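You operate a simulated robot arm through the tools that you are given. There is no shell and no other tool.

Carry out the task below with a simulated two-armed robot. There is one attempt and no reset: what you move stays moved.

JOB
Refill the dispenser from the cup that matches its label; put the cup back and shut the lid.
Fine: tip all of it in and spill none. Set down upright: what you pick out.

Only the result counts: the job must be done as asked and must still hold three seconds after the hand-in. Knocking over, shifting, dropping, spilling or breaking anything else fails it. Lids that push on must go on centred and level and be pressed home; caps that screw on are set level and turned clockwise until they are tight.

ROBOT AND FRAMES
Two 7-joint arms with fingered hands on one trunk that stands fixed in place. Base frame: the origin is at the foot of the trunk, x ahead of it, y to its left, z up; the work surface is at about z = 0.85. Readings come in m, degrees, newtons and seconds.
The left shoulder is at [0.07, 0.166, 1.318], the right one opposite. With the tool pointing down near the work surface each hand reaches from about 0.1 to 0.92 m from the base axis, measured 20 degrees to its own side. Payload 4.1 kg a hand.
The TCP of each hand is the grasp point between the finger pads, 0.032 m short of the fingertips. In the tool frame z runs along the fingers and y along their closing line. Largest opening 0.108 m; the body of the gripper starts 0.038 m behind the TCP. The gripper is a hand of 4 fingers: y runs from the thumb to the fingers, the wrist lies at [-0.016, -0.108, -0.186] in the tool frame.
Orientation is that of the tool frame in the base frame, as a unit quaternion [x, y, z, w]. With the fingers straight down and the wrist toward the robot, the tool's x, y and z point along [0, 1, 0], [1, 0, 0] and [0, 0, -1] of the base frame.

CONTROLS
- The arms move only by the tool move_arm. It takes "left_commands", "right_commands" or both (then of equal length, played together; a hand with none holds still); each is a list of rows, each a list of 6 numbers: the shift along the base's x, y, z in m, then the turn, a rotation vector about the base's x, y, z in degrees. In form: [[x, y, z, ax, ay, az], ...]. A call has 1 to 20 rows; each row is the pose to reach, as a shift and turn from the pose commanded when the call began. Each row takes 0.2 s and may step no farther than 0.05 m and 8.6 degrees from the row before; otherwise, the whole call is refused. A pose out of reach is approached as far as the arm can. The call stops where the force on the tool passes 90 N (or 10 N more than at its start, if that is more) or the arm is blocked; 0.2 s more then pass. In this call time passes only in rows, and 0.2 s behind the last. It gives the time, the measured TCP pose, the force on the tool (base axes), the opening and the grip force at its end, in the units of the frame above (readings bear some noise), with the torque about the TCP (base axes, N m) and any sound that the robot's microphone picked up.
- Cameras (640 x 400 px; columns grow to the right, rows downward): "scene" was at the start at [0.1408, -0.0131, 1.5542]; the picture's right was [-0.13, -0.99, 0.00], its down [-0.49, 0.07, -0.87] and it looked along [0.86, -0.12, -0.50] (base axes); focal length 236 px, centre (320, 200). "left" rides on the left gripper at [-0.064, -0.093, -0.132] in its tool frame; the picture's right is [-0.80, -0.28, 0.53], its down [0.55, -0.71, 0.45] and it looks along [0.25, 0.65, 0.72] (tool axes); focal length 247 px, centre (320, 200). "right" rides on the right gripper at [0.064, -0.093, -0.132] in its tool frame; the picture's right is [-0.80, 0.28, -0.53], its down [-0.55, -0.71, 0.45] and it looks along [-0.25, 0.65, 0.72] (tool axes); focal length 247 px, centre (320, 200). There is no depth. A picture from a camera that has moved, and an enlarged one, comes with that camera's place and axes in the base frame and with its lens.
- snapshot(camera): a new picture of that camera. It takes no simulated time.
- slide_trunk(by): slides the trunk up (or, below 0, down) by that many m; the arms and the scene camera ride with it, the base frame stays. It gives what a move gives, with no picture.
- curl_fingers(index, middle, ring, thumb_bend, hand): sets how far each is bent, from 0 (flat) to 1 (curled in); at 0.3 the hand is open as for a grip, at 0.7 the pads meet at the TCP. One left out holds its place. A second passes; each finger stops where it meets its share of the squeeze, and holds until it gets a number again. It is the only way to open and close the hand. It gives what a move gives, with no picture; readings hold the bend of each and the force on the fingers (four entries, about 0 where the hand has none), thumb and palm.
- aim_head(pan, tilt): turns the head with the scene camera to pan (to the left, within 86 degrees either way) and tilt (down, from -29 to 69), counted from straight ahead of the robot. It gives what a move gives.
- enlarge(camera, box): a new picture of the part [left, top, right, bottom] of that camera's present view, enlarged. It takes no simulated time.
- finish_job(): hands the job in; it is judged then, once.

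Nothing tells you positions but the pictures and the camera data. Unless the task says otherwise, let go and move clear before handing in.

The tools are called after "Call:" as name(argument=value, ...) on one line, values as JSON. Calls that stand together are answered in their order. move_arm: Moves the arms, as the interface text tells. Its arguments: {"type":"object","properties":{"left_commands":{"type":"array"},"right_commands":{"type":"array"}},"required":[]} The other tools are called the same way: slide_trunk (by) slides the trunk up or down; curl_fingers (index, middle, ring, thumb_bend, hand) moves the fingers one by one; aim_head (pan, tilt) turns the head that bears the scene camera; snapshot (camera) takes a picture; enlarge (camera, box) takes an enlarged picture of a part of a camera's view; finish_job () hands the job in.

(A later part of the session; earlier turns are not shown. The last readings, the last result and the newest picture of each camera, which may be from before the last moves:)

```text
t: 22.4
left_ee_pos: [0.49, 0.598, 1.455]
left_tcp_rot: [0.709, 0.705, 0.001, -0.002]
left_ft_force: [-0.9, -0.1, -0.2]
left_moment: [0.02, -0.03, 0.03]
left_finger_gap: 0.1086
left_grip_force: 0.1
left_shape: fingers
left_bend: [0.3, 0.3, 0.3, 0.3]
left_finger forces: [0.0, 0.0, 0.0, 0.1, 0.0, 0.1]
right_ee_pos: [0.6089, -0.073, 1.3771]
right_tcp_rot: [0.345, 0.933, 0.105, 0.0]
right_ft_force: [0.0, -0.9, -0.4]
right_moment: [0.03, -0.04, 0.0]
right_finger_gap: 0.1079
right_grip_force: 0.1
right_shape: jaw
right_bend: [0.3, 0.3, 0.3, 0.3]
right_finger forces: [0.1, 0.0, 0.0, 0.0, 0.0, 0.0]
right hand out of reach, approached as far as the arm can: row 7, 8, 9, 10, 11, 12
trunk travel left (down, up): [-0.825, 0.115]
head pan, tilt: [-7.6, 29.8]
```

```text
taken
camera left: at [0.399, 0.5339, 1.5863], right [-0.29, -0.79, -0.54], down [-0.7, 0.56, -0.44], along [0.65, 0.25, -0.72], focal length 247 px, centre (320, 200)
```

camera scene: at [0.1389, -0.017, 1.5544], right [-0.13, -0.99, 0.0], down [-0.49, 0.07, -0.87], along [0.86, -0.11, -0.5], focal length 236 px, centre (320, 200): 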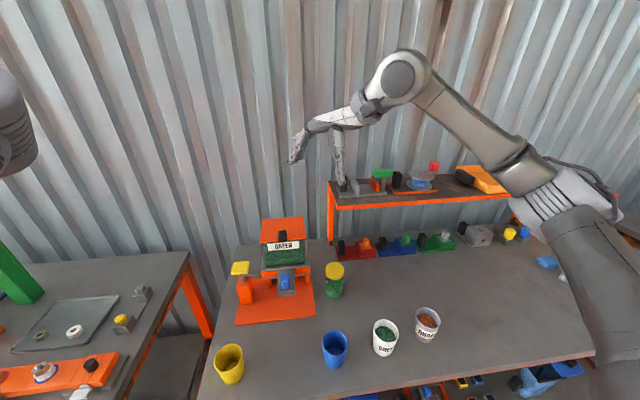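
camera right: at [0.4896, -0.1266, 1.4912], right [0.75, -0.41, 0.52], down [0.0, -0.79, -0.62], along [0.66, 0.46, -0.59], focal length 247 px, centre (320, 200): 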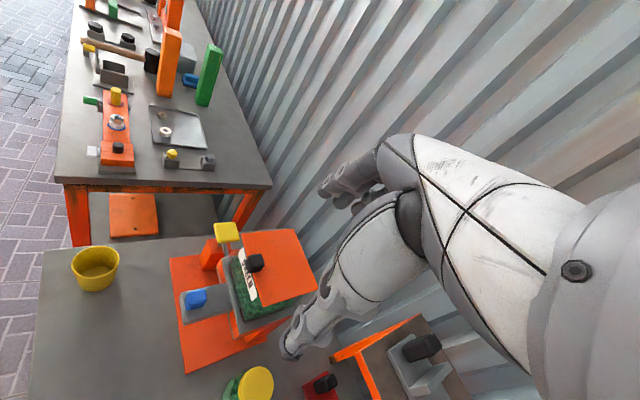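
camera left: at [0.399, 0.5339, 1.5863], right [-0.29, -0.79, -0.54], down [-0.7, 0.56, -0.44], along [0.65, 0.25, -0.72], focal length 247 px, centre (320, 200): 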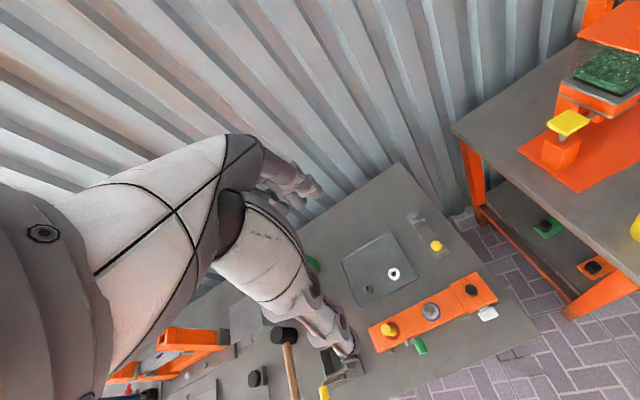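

The right arm reached a wrist limit at that yaw. A better way is to point the right index finger leftward and slide it like a rod under the lid's front edge from the right side, which keeps the rest of the hand clear of the hopper. I'll set that pose in free space first.

Call:
curl_fingers(hand="right", index=0, middle=1, ring=1, thumb_bend=0)

Call:
move_arm(right_commands=[[-0.003, -0.02, -0.005, 5.47, 5.58, -0.62], [-0.006, -0.04, -0.015, 10.95, 11.16, -1.25], [-0.009, -0.055, -0.025, 16.42, 16.75, -1.87], [-0.012, -0.07, -0.035, 21.89, 22.33, -2.49], [-0.015, -0.08, -0.05, 27.36, 27.91, -3.11], [-0.018, -0.09, -0.065, 32.84, 33.49, -3.74], [-0.021, -0.1, -0.08, 38.31, 39.07, -4.36], [-0.024, -0.11, -0.095, 43.78, 44.65, -4.98], [-0.027, -0.12, -0.11, 49.25, 50.24, -5.6], [-0.03, -0.13, -0.125, 54.73, 55.82, -6.23], [-0.03, -0.14, -0.14, 60.2, 61.4, -6.85]])

Call:
snapshot(camera="scene")

Call:
snapshot(camera="right")

```text
t: 23.4
left_ee_pos: [0.4919, 0.6043, 1.4512]
left_tcp_rot: [0.71, 0.705, 0.0, -0.002]
left_ft_force: [0.1, 0.2, -0.7]
left_moment: [0.0, 0.01, 0.0]
left_finger_gap: 0.109
left_grip_force: 0.0
left_shape: fingers
left_bend: [0.3, 0.3, 0.3, 0.3]
left_finger forces: [0.0, 0.0, 0.0, 0.0, 0.2, 0.0]
right_ee_pos: [0.6104, -0.0684, 1.3754]
right_tcp_rot: [0.345, 0.933, 0.102, -0.001]
right_ft_force: [-0.1, 0.3, 0.4]
right_moment: [0.01, -0.02, 0.0]
right_finger_gap: 0.1738
right_grip_force: 0.1
right_shape: fingers
right_bend: [0.0, 1.0, 1.0, 0.0]
right_finger forces: [0.0, 0.1, 0.0, 0.0, 0.0, 0.0]
trunk travel left (down, up): [-0.825, 0.115]
head pan, tilt: [-7.6, 29.8]
```

```text
t: 25.8
left_ee_pos: [0.4932, 0.6024, 1.4529]
left_tcp_rot: [0.71, 0.704, 0.0, -0.002]
left_ft_force: [0.0, 0.5, 1.0]
left_moment: [0.01, 0.02, 0.01]
left_finger_gap: 0.1086
left_grip_force: 0.0
left_shape: fingers
left_bend: [0.3, 0.3, 0.3, 0.3]
left_finger forces: [0.1, 0.1, 0.1, 0.0, 0.0, 0.0]
right_ee_pos: [0.5821, -0.2013, 1.235]
right_tcp_rot: [-0.351, -0.612, -0.354, 0.614]
right_ft_force: [0.1, -0.2, -0.6]
right_moment: [0.01, 0.02, 0.01]
right_finger_gap: 0.1739
right_grip_force: 0.0
right_shape: fingers
right_bend: [0.0, 1.0, 1.0, 0.0]
right_finger forces: [0.1, 0.0, 0.0, 0.0, 0.1, 0.0]
trunk travel left (down, up): [-0.825, 0.115]
head pan, tilt: [-7.6, 29.8]
```

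```text
taken
camera scene: at [0.1411, -0.0133, 1.5543], right [-0.13, -0.99, 0.0], down [-0.49, 0.07, -0.87], along [0.86, -0.11, -0.5], focal length 236 px, centre (320, 200)
```

scene: 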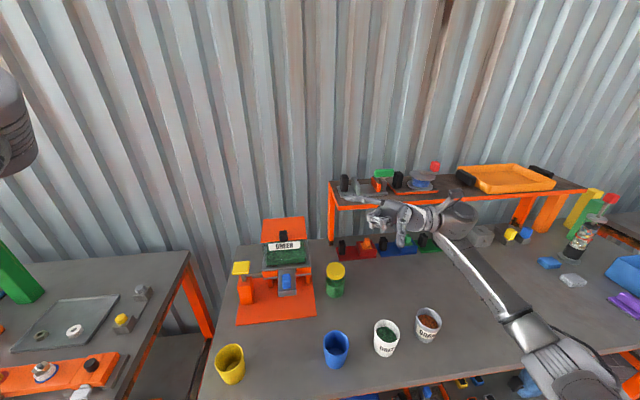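

```text
taken
camera right: at [0.5659, -0.3624, 1.2979], right [0.51, -0.31, -0.8], down [-0.84, 0.03, -0.55], along [0.2, 0.95, -0.25], focal length 247 px, centre (320, 200)
```

right: 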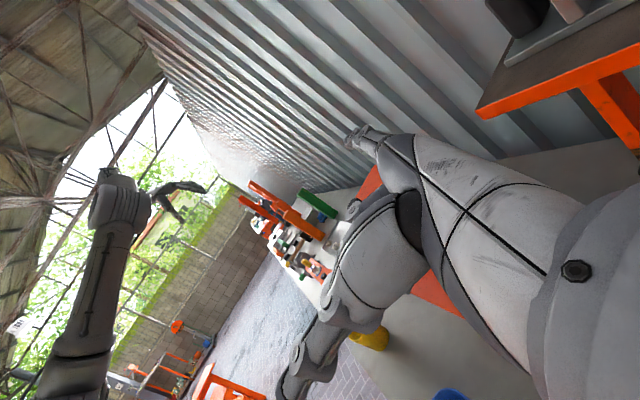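

The pose was reached cleanly. I'll zoom in to locate the fingertip.

Call:
enlarge(camera="scene", box=[325, 170, 485, 270])

Call:
enlarge(camera="right", box=[270, 90, 430, 220])

```text
4.00 times, centred on (405, 220) of scene
camera zoom: at [0.1411, -0.0133, 1.5543], right [-0.13, -0.99, 0.0], down [-0.49, 0.07, -0.87], along [0.86, -0.11, -0.5], focal length 942 px, centre (-20, 120)
```

zoom: 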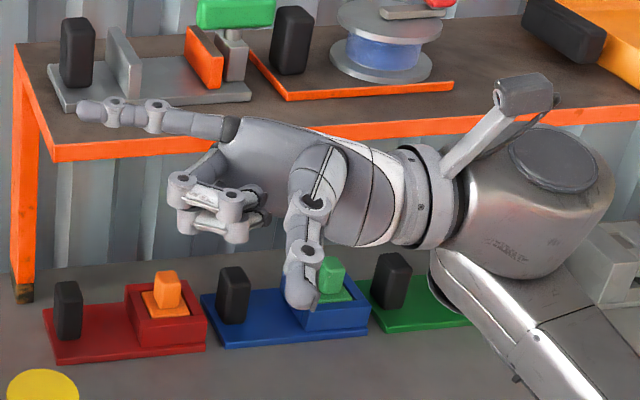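

```text
3.08 times, centred on (350, 155) of right
camera zoom: at [0.5659, -0.3624, 1.2979], right [0.51, -0.31, -0.8], down [-0.84, 0.03, -0.55], along [0.2, 0.95, -0.25], focal length 760 px, centre (228, 338)
```

zoom: 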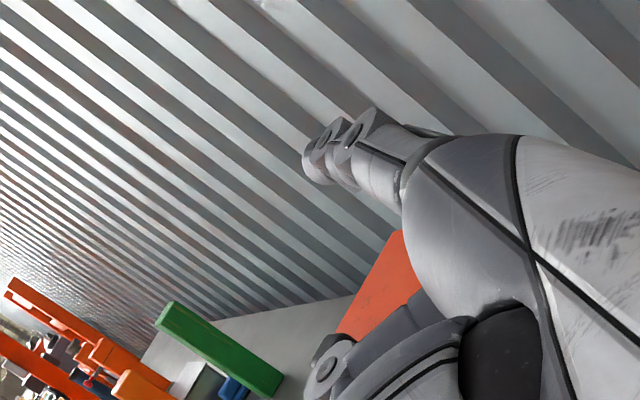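

The index finger makes a good level rod, with its tip at about (0.670, -0.150, 1.251). I'll lower the hand on the right side, then bring the tip left to just in front of the knob, a little low.

Call:
move_arm(right_commands=[[-0.015, 0, -0.035, 0, 0, 0], [-0.025, 0, -0.07, 0, 0, 0], [-0.025, 0, -0.105, 0, 0, 0], [-0.03, 0, -0.146, 0, 0, 0], [-0.03, 0.035, -0.146, 0, 0, 0], [-0.03, 0.07, -0.146, 0, 0, 0], [-0.03, 0.105, -0.146, 0, 0, 0], [-0.03, 0.14, -0.146, 0, 0, 0]])

Call:
snapshot(camera="scene")

Call:
enlarge(camera="scene", box=[245, 205, 345, 275])

Call:
enlarge(camera="right", box=[240, 80, 480, 230])

```text
t: 27.6
left_ee_pos: [0.4923, 0.6037, 1.452]
left_tcp_rot: [0.709, 0.705, 0.0, -0.001]
left_ft_force: [0.1, -0.6, 0.3]
left_moment: [-0.03, -0.01, 0.01]
left_finger_gap: 0.1087
left_grip_force: 0.0
left_shape: fingers
left_bend: [0.3, 0.3, 0.3, 0.3]
left_finger forces: [0.0, 0.0, 0.0, 0.0, 0.1, 0.0]
right_ee_pos: [0.5508, -0.0652, 1.0918]
right_tcp_rot: [-0.352, -0.612, -0.353, 0.614]
right_ft_force: [0.4, 0.6, 0.0]
right_moment: [0.0, 0.02, -0.01]
right_finger_gap: 0.174
right_grip_force: 0.0
right_shape: fingers
right_bend: [0.0, 1.0, 1.0, 0.0]
right_finger forces: [0.0, 0.0, 0.0, 0.1, 0.0, 0.1]
trunk travel left (down, up): [-0.825, 0.115]
head pan, tilt: [-7.6, 29.8]
```

```text
taken
camera scene: at [0.1409, -0.0117, 1.5542], right [-0.13, -0.99, 0.0], down [-0.49, 0.06, -0.87], along [0.86, -0.11, -0.5], focal length 236 px, centre (320, 200)
```

scene: 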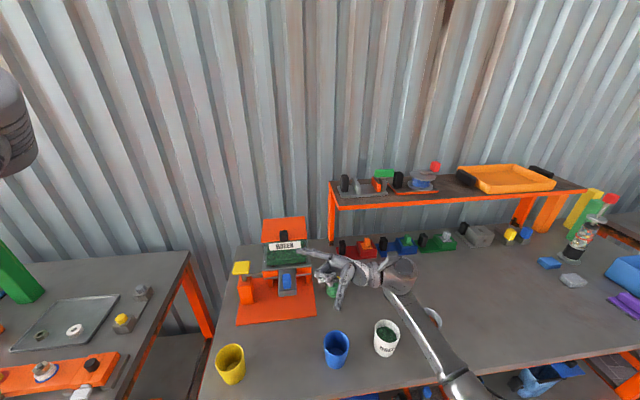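

```text
5.71 times, centred on (295, 240) of scene
camera zoom: at [0.1409, -0.0117, 1.5542], right [-0.13, -0.99, 0.0], down [-0.49, 0.06, -0.87], along [0.86, -0.11, -0.5], focal length 1346 px, centre (463, -29)
```

zoom: 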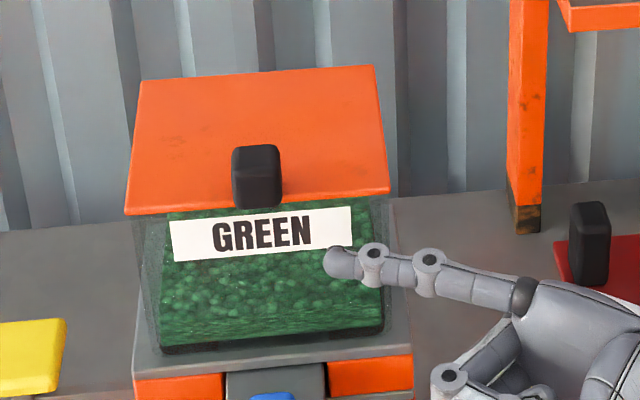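

```text
2.67 times, centred on (360, 155) of right
camera zoom: at [0.536, -0.2239, 1.1546], right [0.51, -0.32, -0.8], down [-0.84, 0.03, -0.55], along [0.2, 0.95, -0.25], focal length 659 px, centre (213, 320)
```

zoom: 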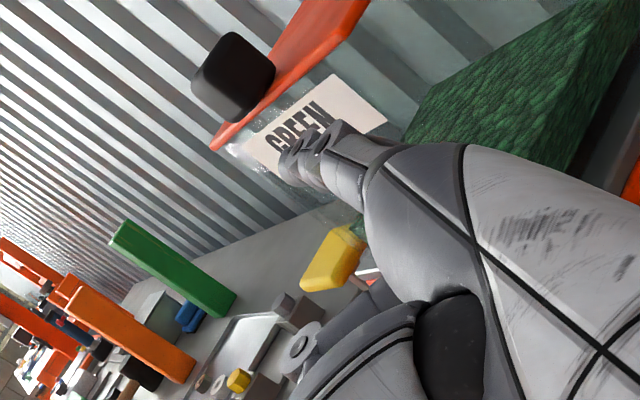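

Call:
enlarge(camera="right", box=[300, 80, 400, 150])

Call:
snapshot(camera="right")

```text
5.71 times, centred on (350, 115) of right
camera zoom: at [0.536, -0.2239, 1.1546], right [0.51, -0.32, -0.8], down [-0.84, 0.03, -0.55], along [0.2, 0.95, -0.25], focal length 1411 px, centre (149, 686)
```

zoom: 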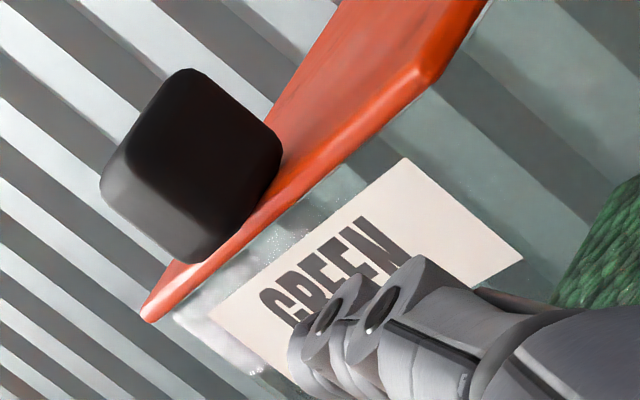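

```text
taken
camera right: at [0.536, -0.2239, 1.1546], right [0.51, -0.32, -0.8], down [-0.84, 0.03, -0.55], along [0.2, 0.95, -0.25], focal length 247 px, centre (320, 200)
```

right: 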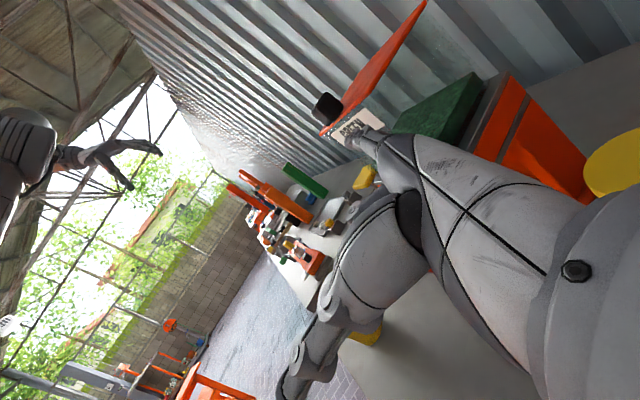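

I can see the pocket under the knob now. The knob overhangs the lid edge by about 14 mm and its underside is near z=1.123. I'll move the fingertip left and forward so it sits just in front of and below the knob.

Call:
move_arm(right_commands=[[0.0, 0.02, -0.002, 0, 0, 0], [0.01, 0.043, -0.002, 0, 0, 0], [0.02, 0.043, -0.002, 0, 0, 0]])

Call:
enlarge(camera="scene", box=[250, 210, 340, 290])

Call:
enlarge(camera="scene", box=[265, 220, 315, 250])

Call:
enlarge(camera="right", box=[290, 60, 410, 170])

```text
t: 28.4
left_ee_pos: [0.4928, 0.6016, 1.4526]
left_tcp_rot: [0.71, 0.705, 0.001, -0.001]
left_ft_force: [0.7, -0.5, -0.4]
left_moment: [0.02, -0.04, 0.0]
left_finger_gap: 0.1088
left_grip_force: 0.1
left_shape: fingers
left_bend: [0.3, 0.3, 0.3, 0.3]
left_finger forces: [0.0, 0.0, 0.0, 0.0, 0.0, 0.0]
right_ee_pos: [0.5703, -0.0214, 1.0876]
right_tcp_rot: [-0.353, -0.613, -0.352, 0.613]
right_ft_force: [-0.5, -0.4, 0.4]
right_moment: [0.03, -0.03, 0.02]
right_finger_gap: 0.1741
right_grip_force: 0.1
right_shape: fingers
right_bend: [0.0, 1.0, 1.0, 0.0]
right_finger forces: [0.0, 0.0, 0.1, 0.0, 0.0, 0.1]
trunk travel left (down, up): [-0.825, 0.115]
head pan, tilt: [-7.6, 29.8]
```

```text
5.00 times, centred on (295, 250) of scene
camera zoom: at [0.1412, -0.0137, 1.5542], right [-0.13, -0.99, 0.0], down [-0.49, 0.07, -0.87], along [0.86, -0.11, -0.5], focal length 1178 px, centre (445, -50)
```

zoom: 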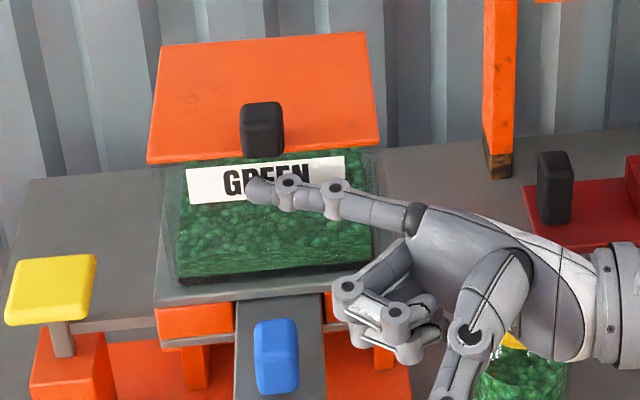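

```text
12.80 times, centred on (290, 235) of scene
camera zoom: at [0.1412, -0.0137, 1.5542], right [-0.13, -0.99, 0.0], down [-0.49, 0.07, -0.87], along [0.86, -0.11, -0.5], focal length 3015 px, centre (704, -248)
```

zoom: 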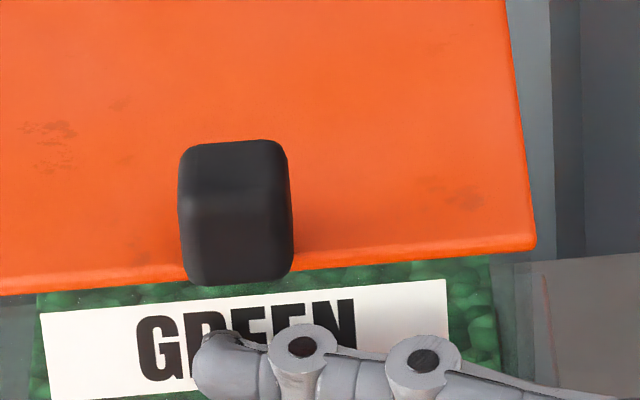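

```text
3.64 times, centred on (350, 115) of right
camera zoom: at [0.5566, -0.1821, 1.1519], right [0.51, -0.32, -0.8], down [-0.84, 0.03, -0.55], along [0.2, 0.95, -0.25], focal length 898 px, centre (211, 509)
```

zoom: 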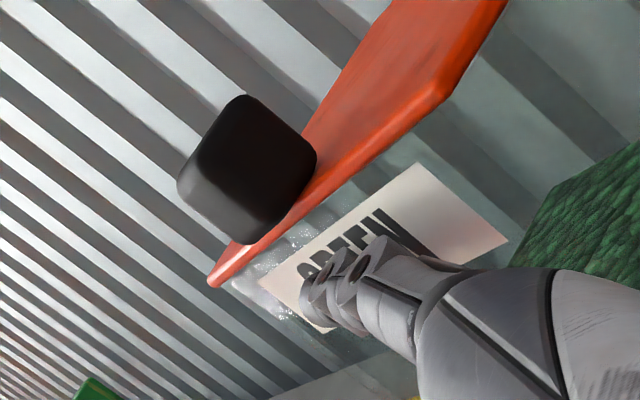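

Call:
move_arm(right_commands=[[0.005, -0.005, 0, 0, 0, 0], [0.011, -0.005, 0, 0, 0, 0], [0.012, -0.005, 0.004, 0, 0, 0], [0.012, -0.005, 0.008, 0, 0, 0]])

Call:
enlarge(camera="scene", box=[265, 220, 315, 250])

Call:
enlarge(camera="right", box=[290, 60, 410, 170])

```text
t: 29.4
left_ee_pos: [0.4908, 0.6023, 1.4526]
left_tcp_rot: [0.71, 0.705, 0.001, -0.002]
left_ft_force: [-0.2, -0.3, -0.5]
left_moment: [0.0, 0.01, -0.02]
left_finger_gap: 0.1088
left_grip_force: 0.1
left_shape: fingers
left_bend: [0.3, 0.3, 0.3, 0.3]
left_finger forces: [0.1, 0.0, 0.0, 0.0, 0.0, 0.0]
right_ee_pos: [0.5818, -0.0254, 1.0961]
right_tcp_rot: [0.352, 0.613, 0.353, -0.613]
right_ft_force: [-5.3, 0.8, -1.5]
right_moment: [-0.03, 0.14, 0.23]
right_finger_gap: 0.1686
right_grip_force: 2.0
right_shape: fingers
right_bend: [0.02, 1.0, 1.0, 0.0]
right_finger forces: [4.4, 0.0, 0.0, 0.0, 0.0, 0.0]
trunk travel left (down, up): [-0.825, 0.115]
head pan, tilt: [-7.6, 29.8]
```

```text
12.80 times, centred on (290, 235) of scene
camera zoom: at [0.1401, -0.0128, 1.5543], right [-0.13, -0.99, 0.0], down [-0.49, 0.07, -0.87], along [0.86, -0.11, -0.5], focal length 3015 px, centre (704, -248)
```

zoom: 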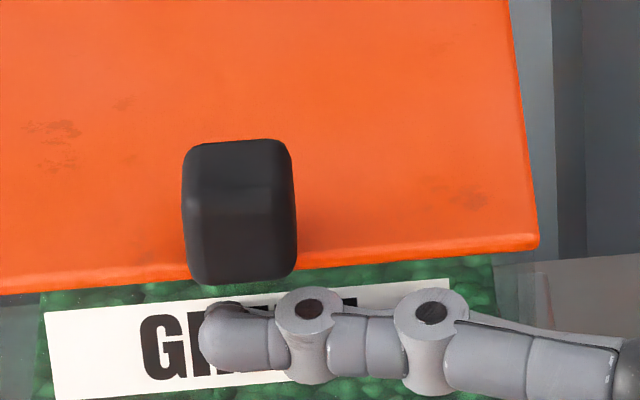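

```text
3.64 times, centred on (350, 115) of right
camera zoom: at [0.5667, -0.1851, 1.1596], right [0.51, -0.32, -0.8], down [-0.83, 0.03, -0.55], along [0.2, 0.95, -0.25], focal length 898 px, centre (211, 509)
```

zoom: 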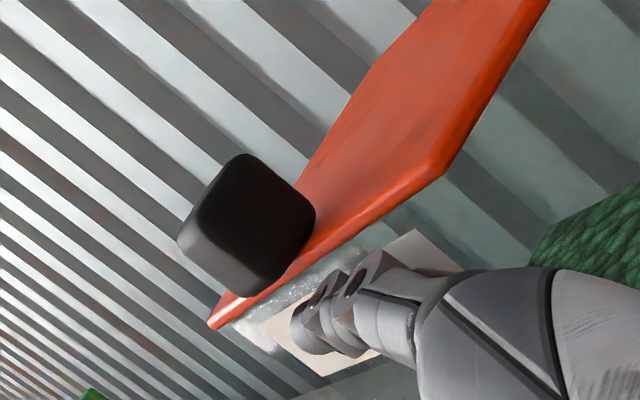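

The fingertip is lightly touching the hopper's front glass. I'll back off 2–3 mm and raise it into the pocket under the knob.

Call:
move_arm(right_commands=[[-0.004, 0, 0, 0, 0, 0], [-0.004, 0, 0.004, 0, 0, 0], [-0.003, 0, 0.008, 0, 0, 0], [-0.002, 0, 0.012, 0, 0, 0]])

Call:
enlarge(camera="scene", box=[265, 220, 315, 250])

Call:
enlarge(camera="right", box=[290, 60, 410, 170])

```text
t: 30.4
left_ee_pos: [0.492, 0.6022, 1.4534]
left_tcp_rot: [0.71, 0.705, 0.001, -0.002]
left_ft_force: [-0.1, 0.9, -0.5]
left_moment: [-0.02, 0.03, 0.01]
left_finger_gap: 0.1088
left_grip_force: 0.1
left_shape: fingers
left_bend: [0.3, 0.3, 0.3, 0.3]
left_finger forces: [0.0, 0.0, 0.0, 0.0, 0.0, 0.0]
right_ee_pos: [0.5787, -0.0244, 1.1084]
right_tcp_rot: [-0.352, -0.613, -0.353, 0.613]
right_ft_force: [-3.4, -0.2, -2.4]
right_moment: [-0.07, 0.15, 0.09]
right_finger_gap: 0.1706
right_grip_force: 1.3
right_shape: fingers
right_bend: [0.01, 1.0, 1.0, 0.0]
right_finger forces: [3.4, 0.1, 0.0, 0.0, 0.0, 0.0]
trunk travel left (down, up): [-0.825, 0.115]
head pan, tilt: [-7.6, 29.8]
```

```text
12.80 times, centred on (290, 235) of scene
camera zoom: at [0.1404, -0.013, 1.5543], right [-0.13, -0.99, 0.0], down [-0.49, 0.07, -0.87], along [0.86, -0.11, -0.5], focal length 3015 px, centre (704, -248)
```

zoom: 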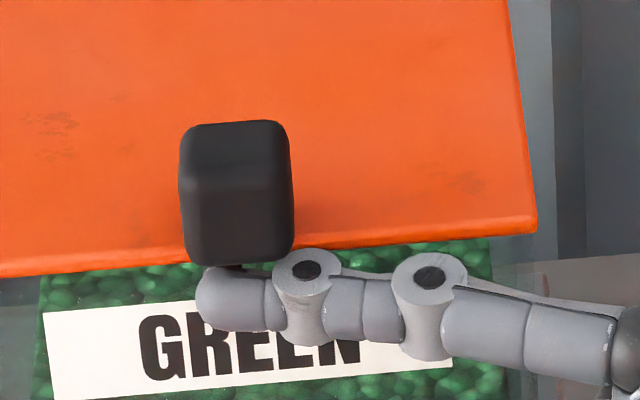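

```text
3.64 times, centred on (350, 115) of right
camera zoom: at [0.564, -0.1849, 1.1708], right [0.51, -0.32, -0.8], down [-0.84, 0.03, -0.55], along [0.2, 0.95, -0.25], focal length 898 px, centre (211, 509)
```

zoom: 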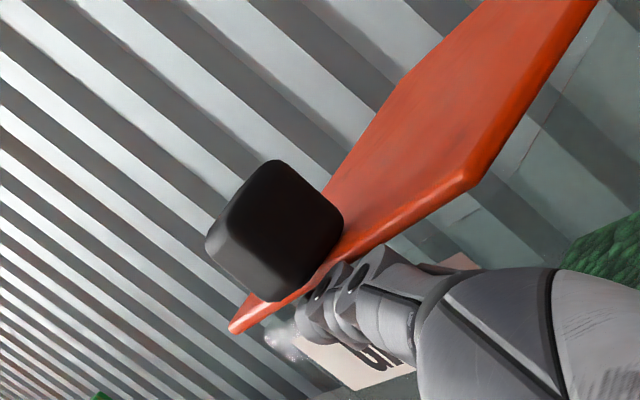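

The lid is lifting, so it is hinged at the back. I'll follow the arc up to about 30° and check.

Call:
move_arm(right_commands=[[0.0005, 0, 0.0075, 0, 0, 0], [0.002, 0, 0.0155, 0, 0, 0], [0.005, 0, 0.0255, 0, 0, 0], [0.008, 0, 0.0355, 0, 0, 0], [0.0115, 0, 0.045, 0, 0, 0], [0.0165, 0, 0.0543, 0, 0, 0]])

Call:
enlarge(camera="scene", box=[250, 195, 330, 255])

Call:
enlarge(camera="right", box=[290, 60, 450, 190])

```text
t: 31.8
left_ee_pos: [0.4922, 0.6025, 1.4526]
left_tcp_rot: [0.709, 0.705, 0.0, -0.001]
left_ft_force: [-1.1, -0.5, -0.2]
left_moment: [-0.06, -0.01, -0.01]
left_finger_gap: 0.109
left_grip_force: 0.1
left_shape: fingers
left_bend: [0.3, 0.3, 0.3, 0.3]
left_finger forces: [0.0, 0.0, 0.0, 0.0, 0.0, 0.1]
right_ee_pos: [0.5978, -0.0241, 1.1634]
right_tcp_rot: [-0.352, -0.612, -0.353, 0.613]
right_ft_force: [-0.6, -0.7, -0.7]
right_moment: [0.0, 0.05, -0.02]
right_finger_gap: 0.1736
right_grip_force: 0.6
right_shape: fingers
right_bend: [0.0, 1.0, 1.0, 0.0]
right_finger forces: [0.4, 0.0, 0.0, 0.0, 0.1, 0.0]
trunk travel left (down, up): [-0.825, 0.115]
head pan, tilt: [-7.6, 29.8]
```

```text
6.67 times, centred on (290, 225) of scene
camera zoom: at [0.141, -0.0127, 1.5542], right [-0.13, -0.99, 0.0], down [-0.49, 0.07, -0.87], along [0.86, -0.11, -0.5], focal length 1570 px, centre (520, 33)
```

zoom: 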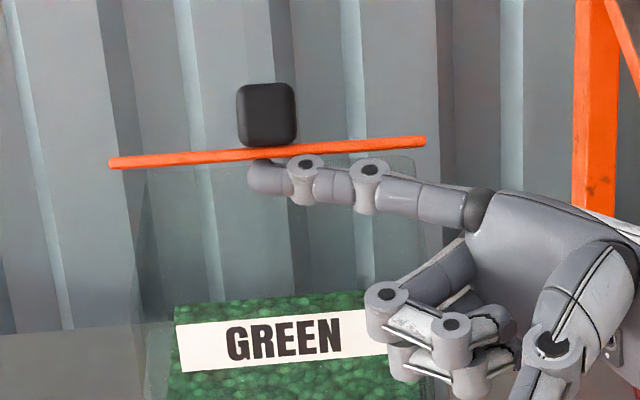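

```text
3.08 times, centred on (370, 125) of right
camera zoom: at [0.5824, -0.1846, 1.2263], right [0.51, -0.32, -0.8], down [-0.84, 0.03, -0.55], along [0.2, 0.95, -0.25], focal length 760 px, centre (166, 431)
```

zoom: 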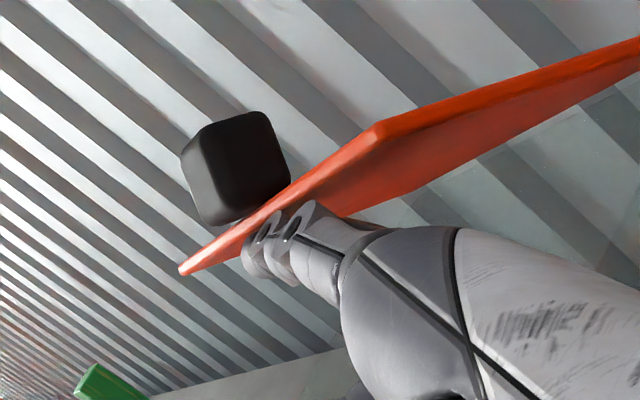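

The lid is at about 35° and the finger is still seated. I'll continue along the arc.

Call:
move_arm(right_commands=[[0.005, 0, 0.0065, 0, 0, 0], [0.0105, 0, 0.013, 0, 0, 0], [0.0165, 0, 0.019, 0, 0, 0], [0.0245, 0, 0.0255, 0, 0, 0], [0.033, 0, 0.032, 0, 0, 0], [0.0415, 0, 0.038, 0, 0, 0]])

Call:
enlarge(camera="scene", box=[250, 185, 330, 245])

Call:
enlarge(camera="right", box=[290, 60, 450, 190])

```text
t: 33.2
left_ee_pos: [0.4923, 0.6021, 1.453]
left_tcp_rot: [0.71, 0.705, 0.0, -0.001]
left_ft_force: [-0.2, -0.2, -0.6]
left_moment: [-0.01, 0.02, 0.02]
left_finger_gap: 0.1085
left_grip_force: 0.1
left_shape: fingers
left_bend: [0.3, 0.3, 0.3, 0.3]
left_finger forces: [0.0, 0.1, 0.0, 0.1, 0.0, 0.0]
right_ee_pos: [0.6374, -0.0238, 1.2026]
right_tcp_rot: [-0.352, -0.612, -0.353, 0.613]
right_ft_force: [-0.7, -0.3, -0.7]
right_moment: [0.02, 0.02, 0.04]
right_finger_gap: 0.1737
right_grip_force: 0.1
right_shape: fingers
right_bend: [0.0, 1.0, 1.0, 0.0]
right_finger forces: [0.4, 0.0, 0.0, 0.1, 0.1, 0.0]
trunk travel left (down, up): [-0.825, 0.115]
head pan, tilt: [-7.6, 29.8]
```

```text
6.67 times, centred on (290, 215) of scene
camera zoom: at [0.1411, -0.0127, 1.5542], right [-0.13, -0.99, 0.0], down [-0.49, 0.07, -0.87], along [0.86, -0.11, -0.5], focal length 1570 px, centre (520, 100)
```

zoom: 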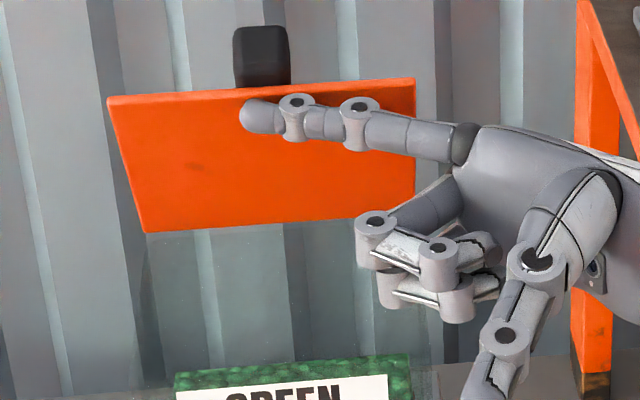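

```text
3.08 times, centred on (370, 125) of right
camera zoom: at [0.6226, -0.184, 1.2648], right [0.51, -0.32, -0.8], down [-0.84, 0.03, -0.55], along [0.2, 0.95, -0.25], focal length 760 px, centre (166, 431)
```

zoom: 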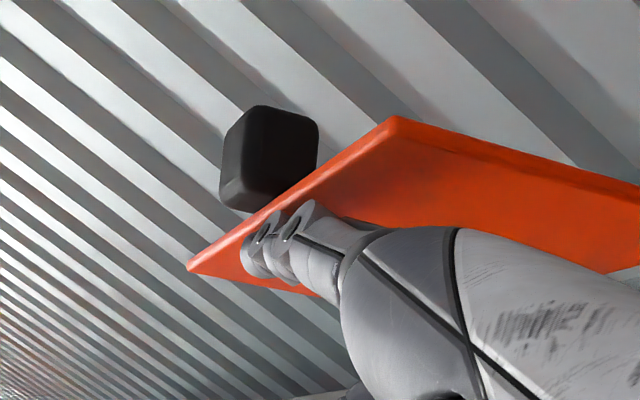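

The finger is now against the lid's underside, with the lid at about 65°. I'll push it on toward vertical in small steps while watching the forces.

Call:
move_arm(right_commands=[[0.009, 0, 0.005, 0, 0, 0], [0.018, 0, 0.008, 0, 0, 0], [0.027, 0, 0.01, 0, 0, 0], [0.036, 0, 0.01, 0, 0, 0], [0.045, 0, 0.01, 0, 0, 0]])

Call:
enlarge(camera="scene", box=[250, 185, 330, 245])

Call:
enlarge(camera="right", box=[290, 60, 450, 190])

```text
t: 34.4
left_ee_pos: [0.492, 0.6025, 1.4529]
left_tcp_rot: [0.71, 0.704, 0.0, -0.001]
left_ft_force: [0.0, 0.1, -0.4]
left_moment: [-0.01, 0.02, 0.0]
left_finger_gap: 0.1088
left_grip_force: 0.2
left_shape: fingers
left_bend: [0.3, 0.3, 0.3, 0.3]
left_finger forces: [0.0, 0.1, 0.0, 0.1, 0.1, 0.1]
right_ee_pos: [0.6826, -0.0244, 1.2118]
right_tcp_rot: [-0.352, -0.613, -0.353, 0.613]
right_ft_force: [0.6, -0.6, -0.3]
right_moment: [0.01, 0.0, 0.01]
right_finger_gap: 0.1737
right_grip_force: 0.0
right_shape: fingers
right_bend: [0.0, 1.0, 1.0, 0.0]
right_finger forces: [0.1, 0.1, 0.0, 0.1, 0.1, 0.0]
trunk travel left (down, up): [-0.825, 0.115]
head pan, tilt: [-7.6, 29.8]
```

```text
6.67 times, centred on (290, 215) of scene
camera zoom: at [0.1413, -0.0126, 1.5542], right [-0.13, -0.99, 0.0], down [-0.49, 0.07, -0.87], along [0.86, -0.11, -0.5], focal length 1570 px, centre (520, 100)
```

zoom: 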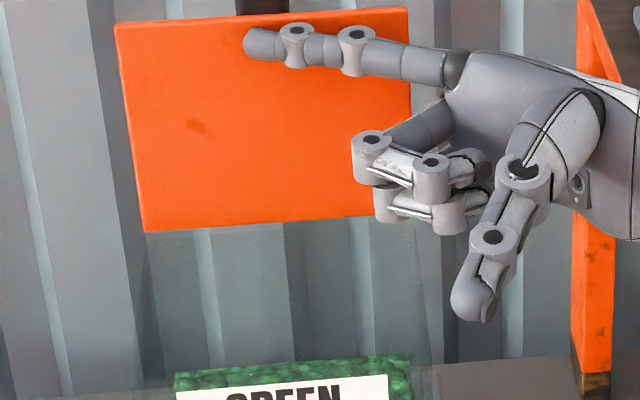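

```text
3.08 times, centred on (370, 125) of right
camera zoom: at [0.6689, -0.1852, 1.2753], right [0.51, -0.32, -0.8], down [-0.84, 0.03, -0.55], along [0.2, 0.95, -0.25], focal length 760 px, centre (166, 431)
```

zoom: 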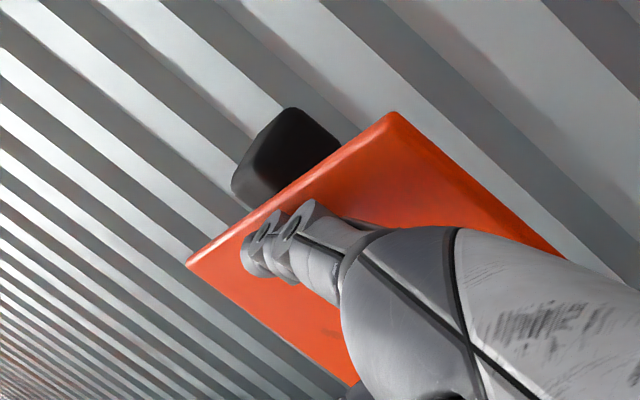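

Call:
move_arm(right_commands=[[0.007, 0, 0.0, 0, 0, 0], [0.014, 0, 0.0, 0, 0, 0], [0.021, 0, -0.001, 0, 0, 0], [0.028, 0, -0.002, 0, 0, 0]])

Call:
enlarge(camera="scene", box=[250, 175, 330, 235])

Call:
enlarge(camera="right", box=[290, 60, 450, 190])

```text
t: 35.4
left_ee_pos: [0.4926, 0.6028, 1.4525]
left_tcp_rot: [0.709, 0.705, 0.001, -0.002]
left_ft_force: [-0.1, 0.3, -0.4]
left_moment: [0.0, -0.01, -0.03]
left_finger_gap: 0.1088
left_grip_force: 0.0
left_shape: fingers
left_bend: [0.3, 0.3, 0.3, 0.3]
left_finger forces: [0.1, 0.0, 0.1, 0.0, 0.1, 0.0]
right_ee_pos: [0.71, -0.0249, 1.2081]
right_tcp_rot: [-0.352, -0.612, -0.353, 0.614]
right_ft_force: [-0.4, 0.1, -0.6]
right_moment: [-0.03, 0.02, -0.02]
right_finger_gap: 0.1739
right_grip_force: 0.0
right_shape: fingers
right_bend: [0.0, 1.0, 1.0, 0.0]
right_finger forces: [0.1, 0.0, 0.0, 0.0, 0.0, 0.0]
trunk travel left (down, up): [-0.825, 0.115]
head pan, tilt: [-7.6, 29.8]
```

```text
6.67 times, centred on (290, 205) of scene
camera zoom: at [0.1412, -0.0126, 1.5542], right [-0.13, -0.99, 0.0], down [-0.49, 0.07, -0.87], along [0.86, -0.11, -0.5], focal length 1570 px, centre (520, 167)
```

zoom: 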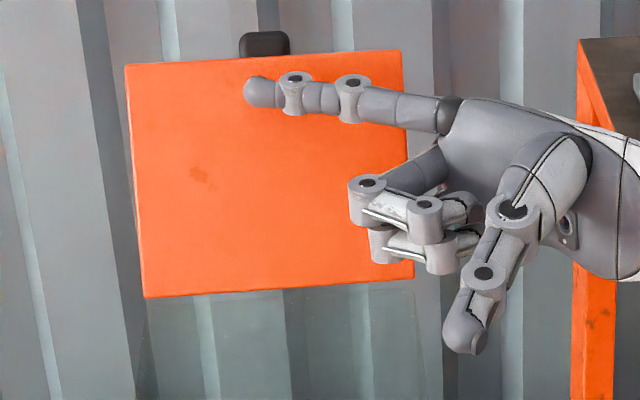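

```text
3.08 times, centred on (370, 125) of right
camera zoom: at [0.6961, -0.1846, 1.271], right [0.51, -0.32, -0.8], down [-0.84, 0.03, -0.55], along [0.2, 0.95, -0.25], focal length 760 px, centre (166, 431)
```

zoom: 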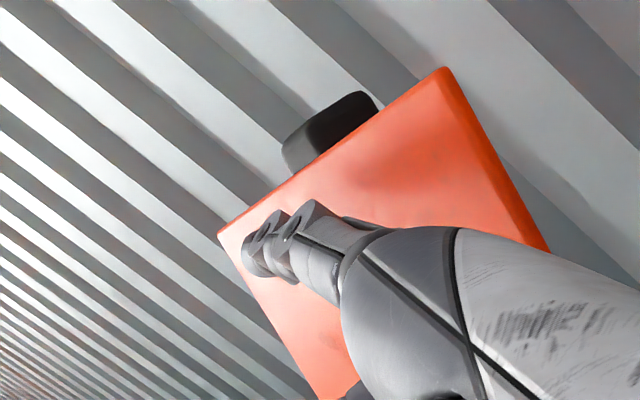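

The lid looks past vertical, with no force on the finger. I'll withdraw slightly and check that it stays open.

Call:
move_arm(right_commands=[[-0.01, 0, 0.0, 0, 0, 0], [-0.02, 0, 0.0, 0, 0, 0], [-0.035, 0, 0.01, 0, 0, 0], [-0.05, 0, 0.02, 0, 0, 0]])

Call:
enlarge(camera="scene", box=[250, 175, 330, 235])

Call:
enlarge(camera="right", box=[290, 60, 450, 190])

```text
t: 36.4
left_ee_pos: [0.4908, 0.6028, 1.4537]
left_tcp_rot: [0.71, 0.705, 0.0, -0.002]
left_ft_force: [0.7, 0.6, -0.1]
left_moment: [-0.01, 0.01, -0.01]
left_finger_gap: 0.1087
left_grip_force: 0.0
left_shape: fingers
left_bend: [0.3, 0.3, 0.3, 0.3]
left_finger forces: [0.0, 0.0, 0.1, 0.0, 0.0, 0.0]
right_ee_pos: [0.6586, -0.0238, 1.229]
right_tcp_rot: [-0.352, -0.612, -0.353, 0.614]
right_ft_force: [0.7, 0.7, 0.5]
right_moment: [0.02, 0.02, 0.01]
right_finger_gap: 0.1738
right_grip_force: 0.1
right_shape: fingers
right_bend: [0.0, 1.0, 1.0, 0.0]
right_finger forces: [0.0, 0.0, 0.0, 0.1, 0.0, 0.1]
trunk travel left (down, up): [-0.825, 0.115]
head pan, tilt: [-7.6, 29.8]
```

```text
6.67 times, centred on (290, 205) of scene
camera zoom: at [0.14, -0.0132, 1.5543], right [-0.13, -0.99, 0.0], down [-0.49, 0.07, -0.87], along [0.86, -0.11, -0.5], focal length 1570 px, centre (520, 167)
```

zoom: 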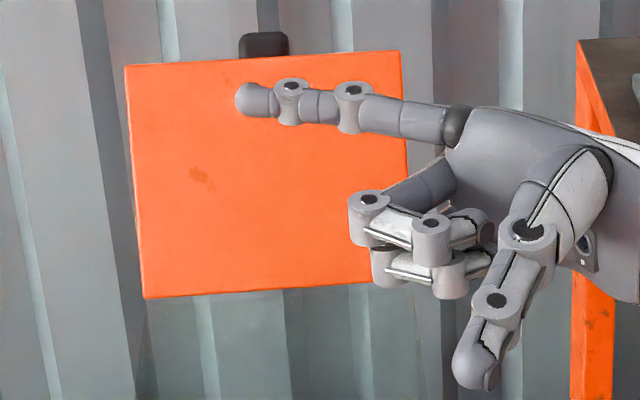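

```text
3.08 times, centred on (370, 125) of right
camera zoom: at [0.6449, -0.1843, 1.2931], right [0.51, -0.32, -0.8], down [-0.84, 0.03, -0.55], along [0.2, 0.95, -0.25], focal length 760 px, centre (166, 431)
```

zoom: 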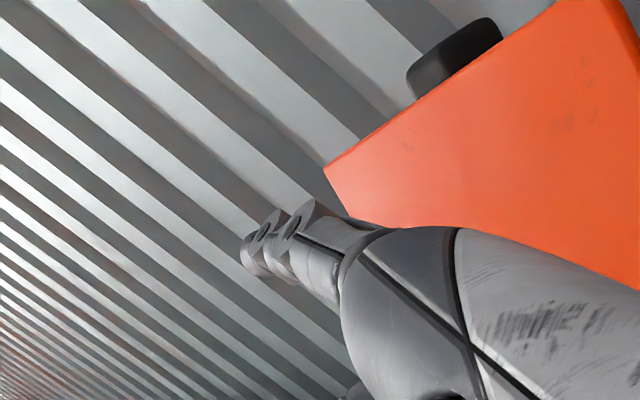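

The lid stays open on its own at about 100°. Next is the cup. I'll retract the right hand to the right, raise the trunk a little to give the arm more room, and then find the cup precisely.

Call:
move_arm(right_commands=[[-0.02, -0.03, 0.01, 0, 0, 0], [-0.035, -0.07, 0.01, 0, 0, 0], [-0.045, -0.11, 0.01, 0, 0, 0], [-0.055, -0.15, 0.0, 0, 0, 0], [-0.07, -0.19, 0.0, 0, 0, 0], [-0.09, -0.22, -0.02, 0, 0, 0]])

Call:
slide_trunk(by=0.1)

Call:
curl_fingers(hand="right", index=0.3, middle=0.3, ring=0.3, thumb_bend=0.3)

Call:
aim_head(pan=-20, tilt=50)

Call:
snapshot(camera="scene")

Call:
snapshot(camera="right")

```text
t: 37.8
left_ee_pos: [0.4911, 0.6008, 1.4545]
left_tcp_rot: [0.709, 0.705, 0.0, -0.002]
left_ft_force: [-0.8, 0.2, 0.3]
left_moment: [-0.01, -0.03, 0.0]
left_finger_gap: 0.1089
left_grip_force: 0.0
left_shape: fingers
left_bend: [0.3, 0.3, 0.3, 0.3]
left_finger forces: [0.1, 0.0, 0.0, 0.0, 0.0, 0.1]
right_ee_pos: [0.5692, -0.2479, 1.2071]
right_tcp_rot: [0.351, 0.613, 0.353, -0.613]
right_ft_force: [0.8, -0.3, 1.0]
right_moment: [0.02, -0.02, -0.01]
right_finger_gap: 0.1737
right_grip_force: 0.1
right_shape: fingers
right_bend: [0.0, 1.0, 1.0, 0.0]
right_finger forces: [0.0, 0.2, 0.0, 0.1, 0.0, 0.0]
trunk travel left (down, up): [-0.825, 0.115]
head pan, tilt: [-7.6, 29.8]
```

```text
t: 39.1
left_ee_pos: [0.4934, 0.6031, 1.5519]
left_tcp_rot: [0.709, 0.705, 0.0, -0.002]
left_ft_force: [-0.3, 0.3, 0.3]
left_moment: [0.04, -0.01, 0.04]
left_finger_gap: 0.1088
left_grip_force: 0.1
left_shape: fingers
left_bend: [0.3, 0.3, 0.3, 0.3]
left_finger forces: [0.0, 0.0, 0.0, 0.0, 0.0, 0.0]
right_ee_pos: [0.5707, -0.2457, 1.308]
right_tcp_rot: [-0.352, -0.612, -0.353, 0.613]
right_ft_force: [0.3, 0.7, 0.0]
right_moment: [0.03, -0.01, -0.02]
right_finger_gap: 0.1742
right_grip_force: 0.1
right_shape: fingers
right_bend: [0.0, 1.0, 1.0, 0.0]
right_finger forces: [0.0, 0.0, 0.0, 0.0, 0.0, 0.0]
trunk travel left (down, up): [-0.925, 0.015]
head pan, tilt: [-7.6, 29.8]
```

```text
t: 40.1
left_ee_pos: [0.4918, 0.602, 1.5516]
left_tcp_rot: [0.709, 0.705, 0.001, -0.001]
left_ft_force: [-1.2, -0.1, -0.2]
left_moment: [0.02, 0.01, 0.01]
left_finger_gap: 0.1087
left_grip_force: 0.0
left_shape: fingers
left_bend: [0.3, 0.3, 0.3, 0.3]
left_finger forces: [0.0, 0.0, 0.0, 0.0, 0.0, 0.1]
right_ee_pos: [0.5692, -0.2465, 1.3083]
right_tcp_rot: [-0.351, -0.613, -0.353, 0.614]
right_ft_force: [-0.1, -0.2, -0.4]
right_moment: [-0.05, 0.01, -0.02]
right_finger_gap: 0.109
right_grip_force: 0.1
right_shape: fingers
right_bend: [0.3, 0.3, 0.3, 0.3]
right_finger forces: [0.1, 0.0, 0.0, 0.0, 0.0, 0.0]
trunk travel left (down, up): [-0.925, 0.015]
head pan, tilt: [-7.6, 29.8]
```

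```text
t: 41.0
left_ee_pos: [0.4921, 0.6032, 1.5519]
left_tcp_rot: [0.709, 0.705, 0.001, -0.002]
left_ft_force: [-0.2, 0.2, 0.0]
left_moment: [-0.01, 0.0, 0.04]
left_finger_gap: 0.1089
left_grip_force: 0.1
left_shape: fingers
left_bend: [0.3, 0.3, 0.3, 0.3]
left_finger forces: [0.0, 0.0, 0.1, 0.1, 0.0, 0.0]
right_ee_pos: [0.5691, -0.2463, 1.3067]
right_tcp_rot: [-0.353, -0.612, -0.353, 0.613]
right_ft_force: [-0.2, -0.1, -0.2]
right_moment: [-0.01, 0.01, 0.01]
right_finger_gap: 0.1092
right_grip_force: 0.0
right_shape: fingers
right_bend: [0.3, 0.3, 0.3, 0.3]
right_finger forces: [0.0, 0.0, 0.0, 0.0, 0.0, 0.0]
trunk travel left (down, up): [-0.925, 0.015]
head pan, tilt: [-20.0, 50.0]
```

```text
taken
camera scene: at [0.1235, -0.0273, 1.6245], right [-0.34, -0.94, 0.0], down [-0.72, 0.26, -0.64], along [0.6, -0.22, -0.77], focal length 236 px, centre (320, 200)
```

scene: 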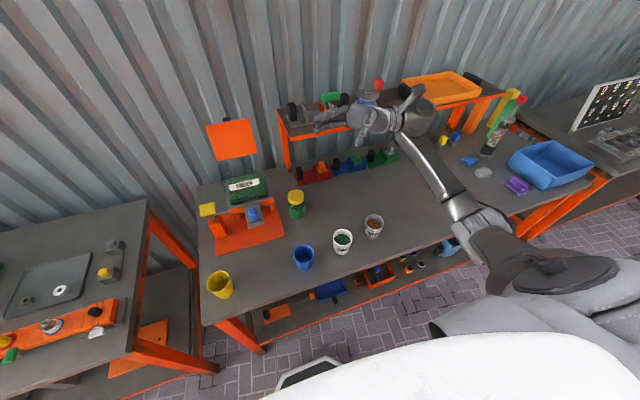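

```text
taken
camera right: at [0.5549, -0.406, 1.3705], right [0.51, -0.32, -0.8], down [-0.84, 0.03, -0.55], along [0.2, 0.95, -0.25], focal length 247 px, centre (320, 200)
```

right: 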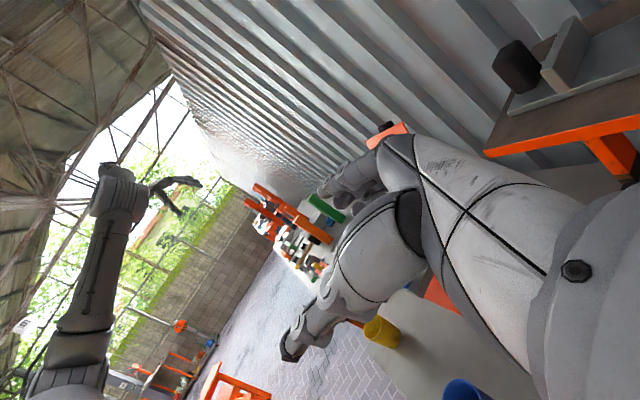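

Call:
enlarge(camera="scene", box=[280, 200, 400, 275])

Call:
enlarge(camera="scene", box=[195, 110, 315, 260])

```text
5.33 times, centred on (340, 238) of scene
camera zoom: at [0.1235, -0.0273, 1.6245], right [-0.34, -0.94, 0.0], down [-0.72, 0.26, -0.64], along [0.6, -0.22, -0.77], focal length 1256 px, centre (213, 0)
```

zoom: 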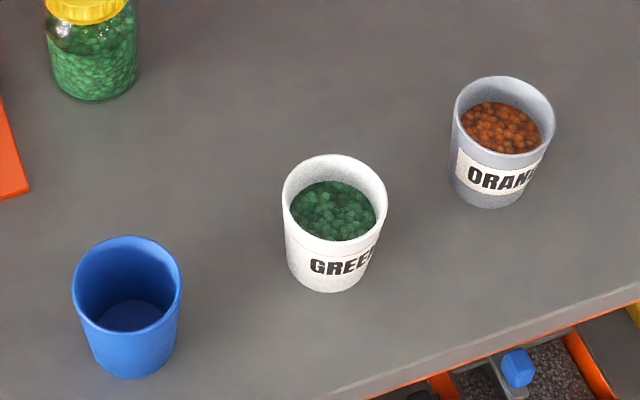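

```text
2.67 times, centred on (255, 185) of scene
camera zoom: at [0.1235, -0.0273, 1.6245], right [-0.34, -0.94, 0.0], down [-0.72, 0.26, -0.64], along [0.6, -0.22, -0.77], focal length 628 px, centre (493, 240)
```

zoom: 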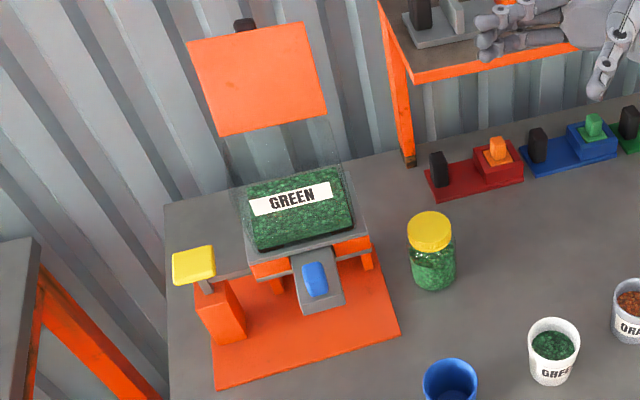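

The green cup is at about (0.485, -0.243), with its rim near z=0.94 and about 66 mm across. I'll turn the right hand to a handshake pose that points forward above the cups, ready to approach from the front.

Call:
move_arm(right_commands=[[-0.005, -0.003, -0.019, 0, 0, -8.46], [-0.01, -0.006, -0.038, 0, 0, -16.92], [-0.016, -0.008, -0.057, 0, 0, -25.38], [-0.021, -0.01, -0.076, 0, 0, -33.85], [-0.026, -0.013, -0.095, 0, 0, -42.3], [-0.032, -0.016, -0.114, 0, 0, -50.77], [-0.037, -0.018, -0.133, 0, 0, -59.2], [-0.042, -0.021, -0.152, 0, 0, -67.7], [-0.048, -0.024, -0.171, 0, 0, -76.15], [-0.053, -0.026, -0.19, 0, 0, -84.6], [-0.058, -0.029, -0.209, 0, 0, -93.1], [-0.064, -0.031, -0.228, 0, 0, -101.5], [-0.069, -0.034, -0.247, 0, 0, -110]])

Call:
snapshot(camera="scene")

Call:
snapshot(camera="right")

```text
t: 43.8
left_ee_pos: [0.4913, 0.6029, 1.5519]
left_tcp_rot: [0.71, 0.704, 0.0, -0.001]
left_ft_force: [-0.1, 0.7, -0.3]
left_moment: [0.02, -0.03, 0.03]
left_finger_gap: 0.1092
left_grip_force: 0.0
left_shape: fingers
left_bend: [0.3, 0.3, 0.3, 0.3]
left_finger forces: [0.0, 0.1, 0.1, 0.1, 0.0, 0.0]
right_ee_pos: [0.5003, -0.295, 1.0615]
right_tcp_rot: [0.708, 0.102, 0.698, -0.044]
right_ft_force: [0.6, -0.7, -0.2]
right_moment: [-0.02, 0.0, 0.02]
right_finger_gap: 0.1088
right_grip_force: 0.0
right_shape: fingers
right_bend: [0.3, 0.3, 0.3, 0.3]
right_finger forces: [0.0, 0.1, 0.1, 0.0, 0.0, 0.1]
trunk travel left (down, up): [-0.925, 0.015]
head pan, tilt: [-20.0, 50.0]
```

```text
taken
camera scene: at [0.1235, -0.0273, 1.6244], right [-0.34, -0.94, 0.0], down [-0.72, 0.26, -0.64], along [0.6, -0.22, -0.77], focal length 236 px, centre (320, 200)
```

scene: 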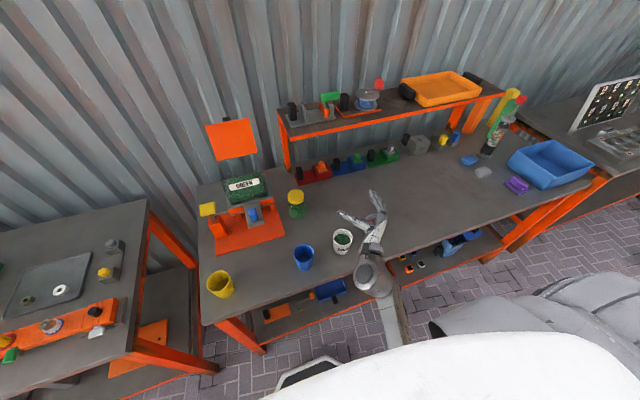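

```text
taken
camera right: at [0.3513, -0.2263, 1.1207], right [-0.47, -0.45, -0.76], down [0.29, 0.74, -0.61], along [0.83, -0.51, -0.21], focal length 247 px, centre (320, 200)
```

right: 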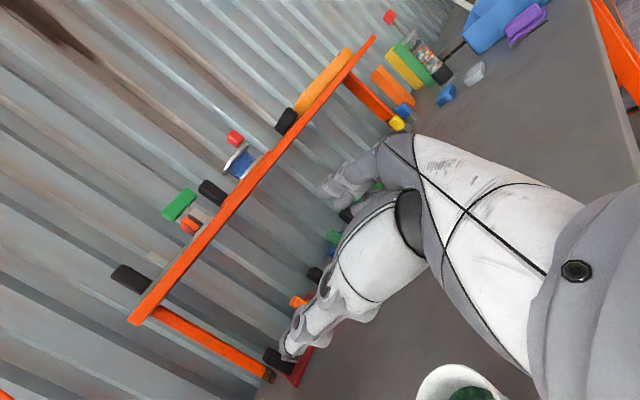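

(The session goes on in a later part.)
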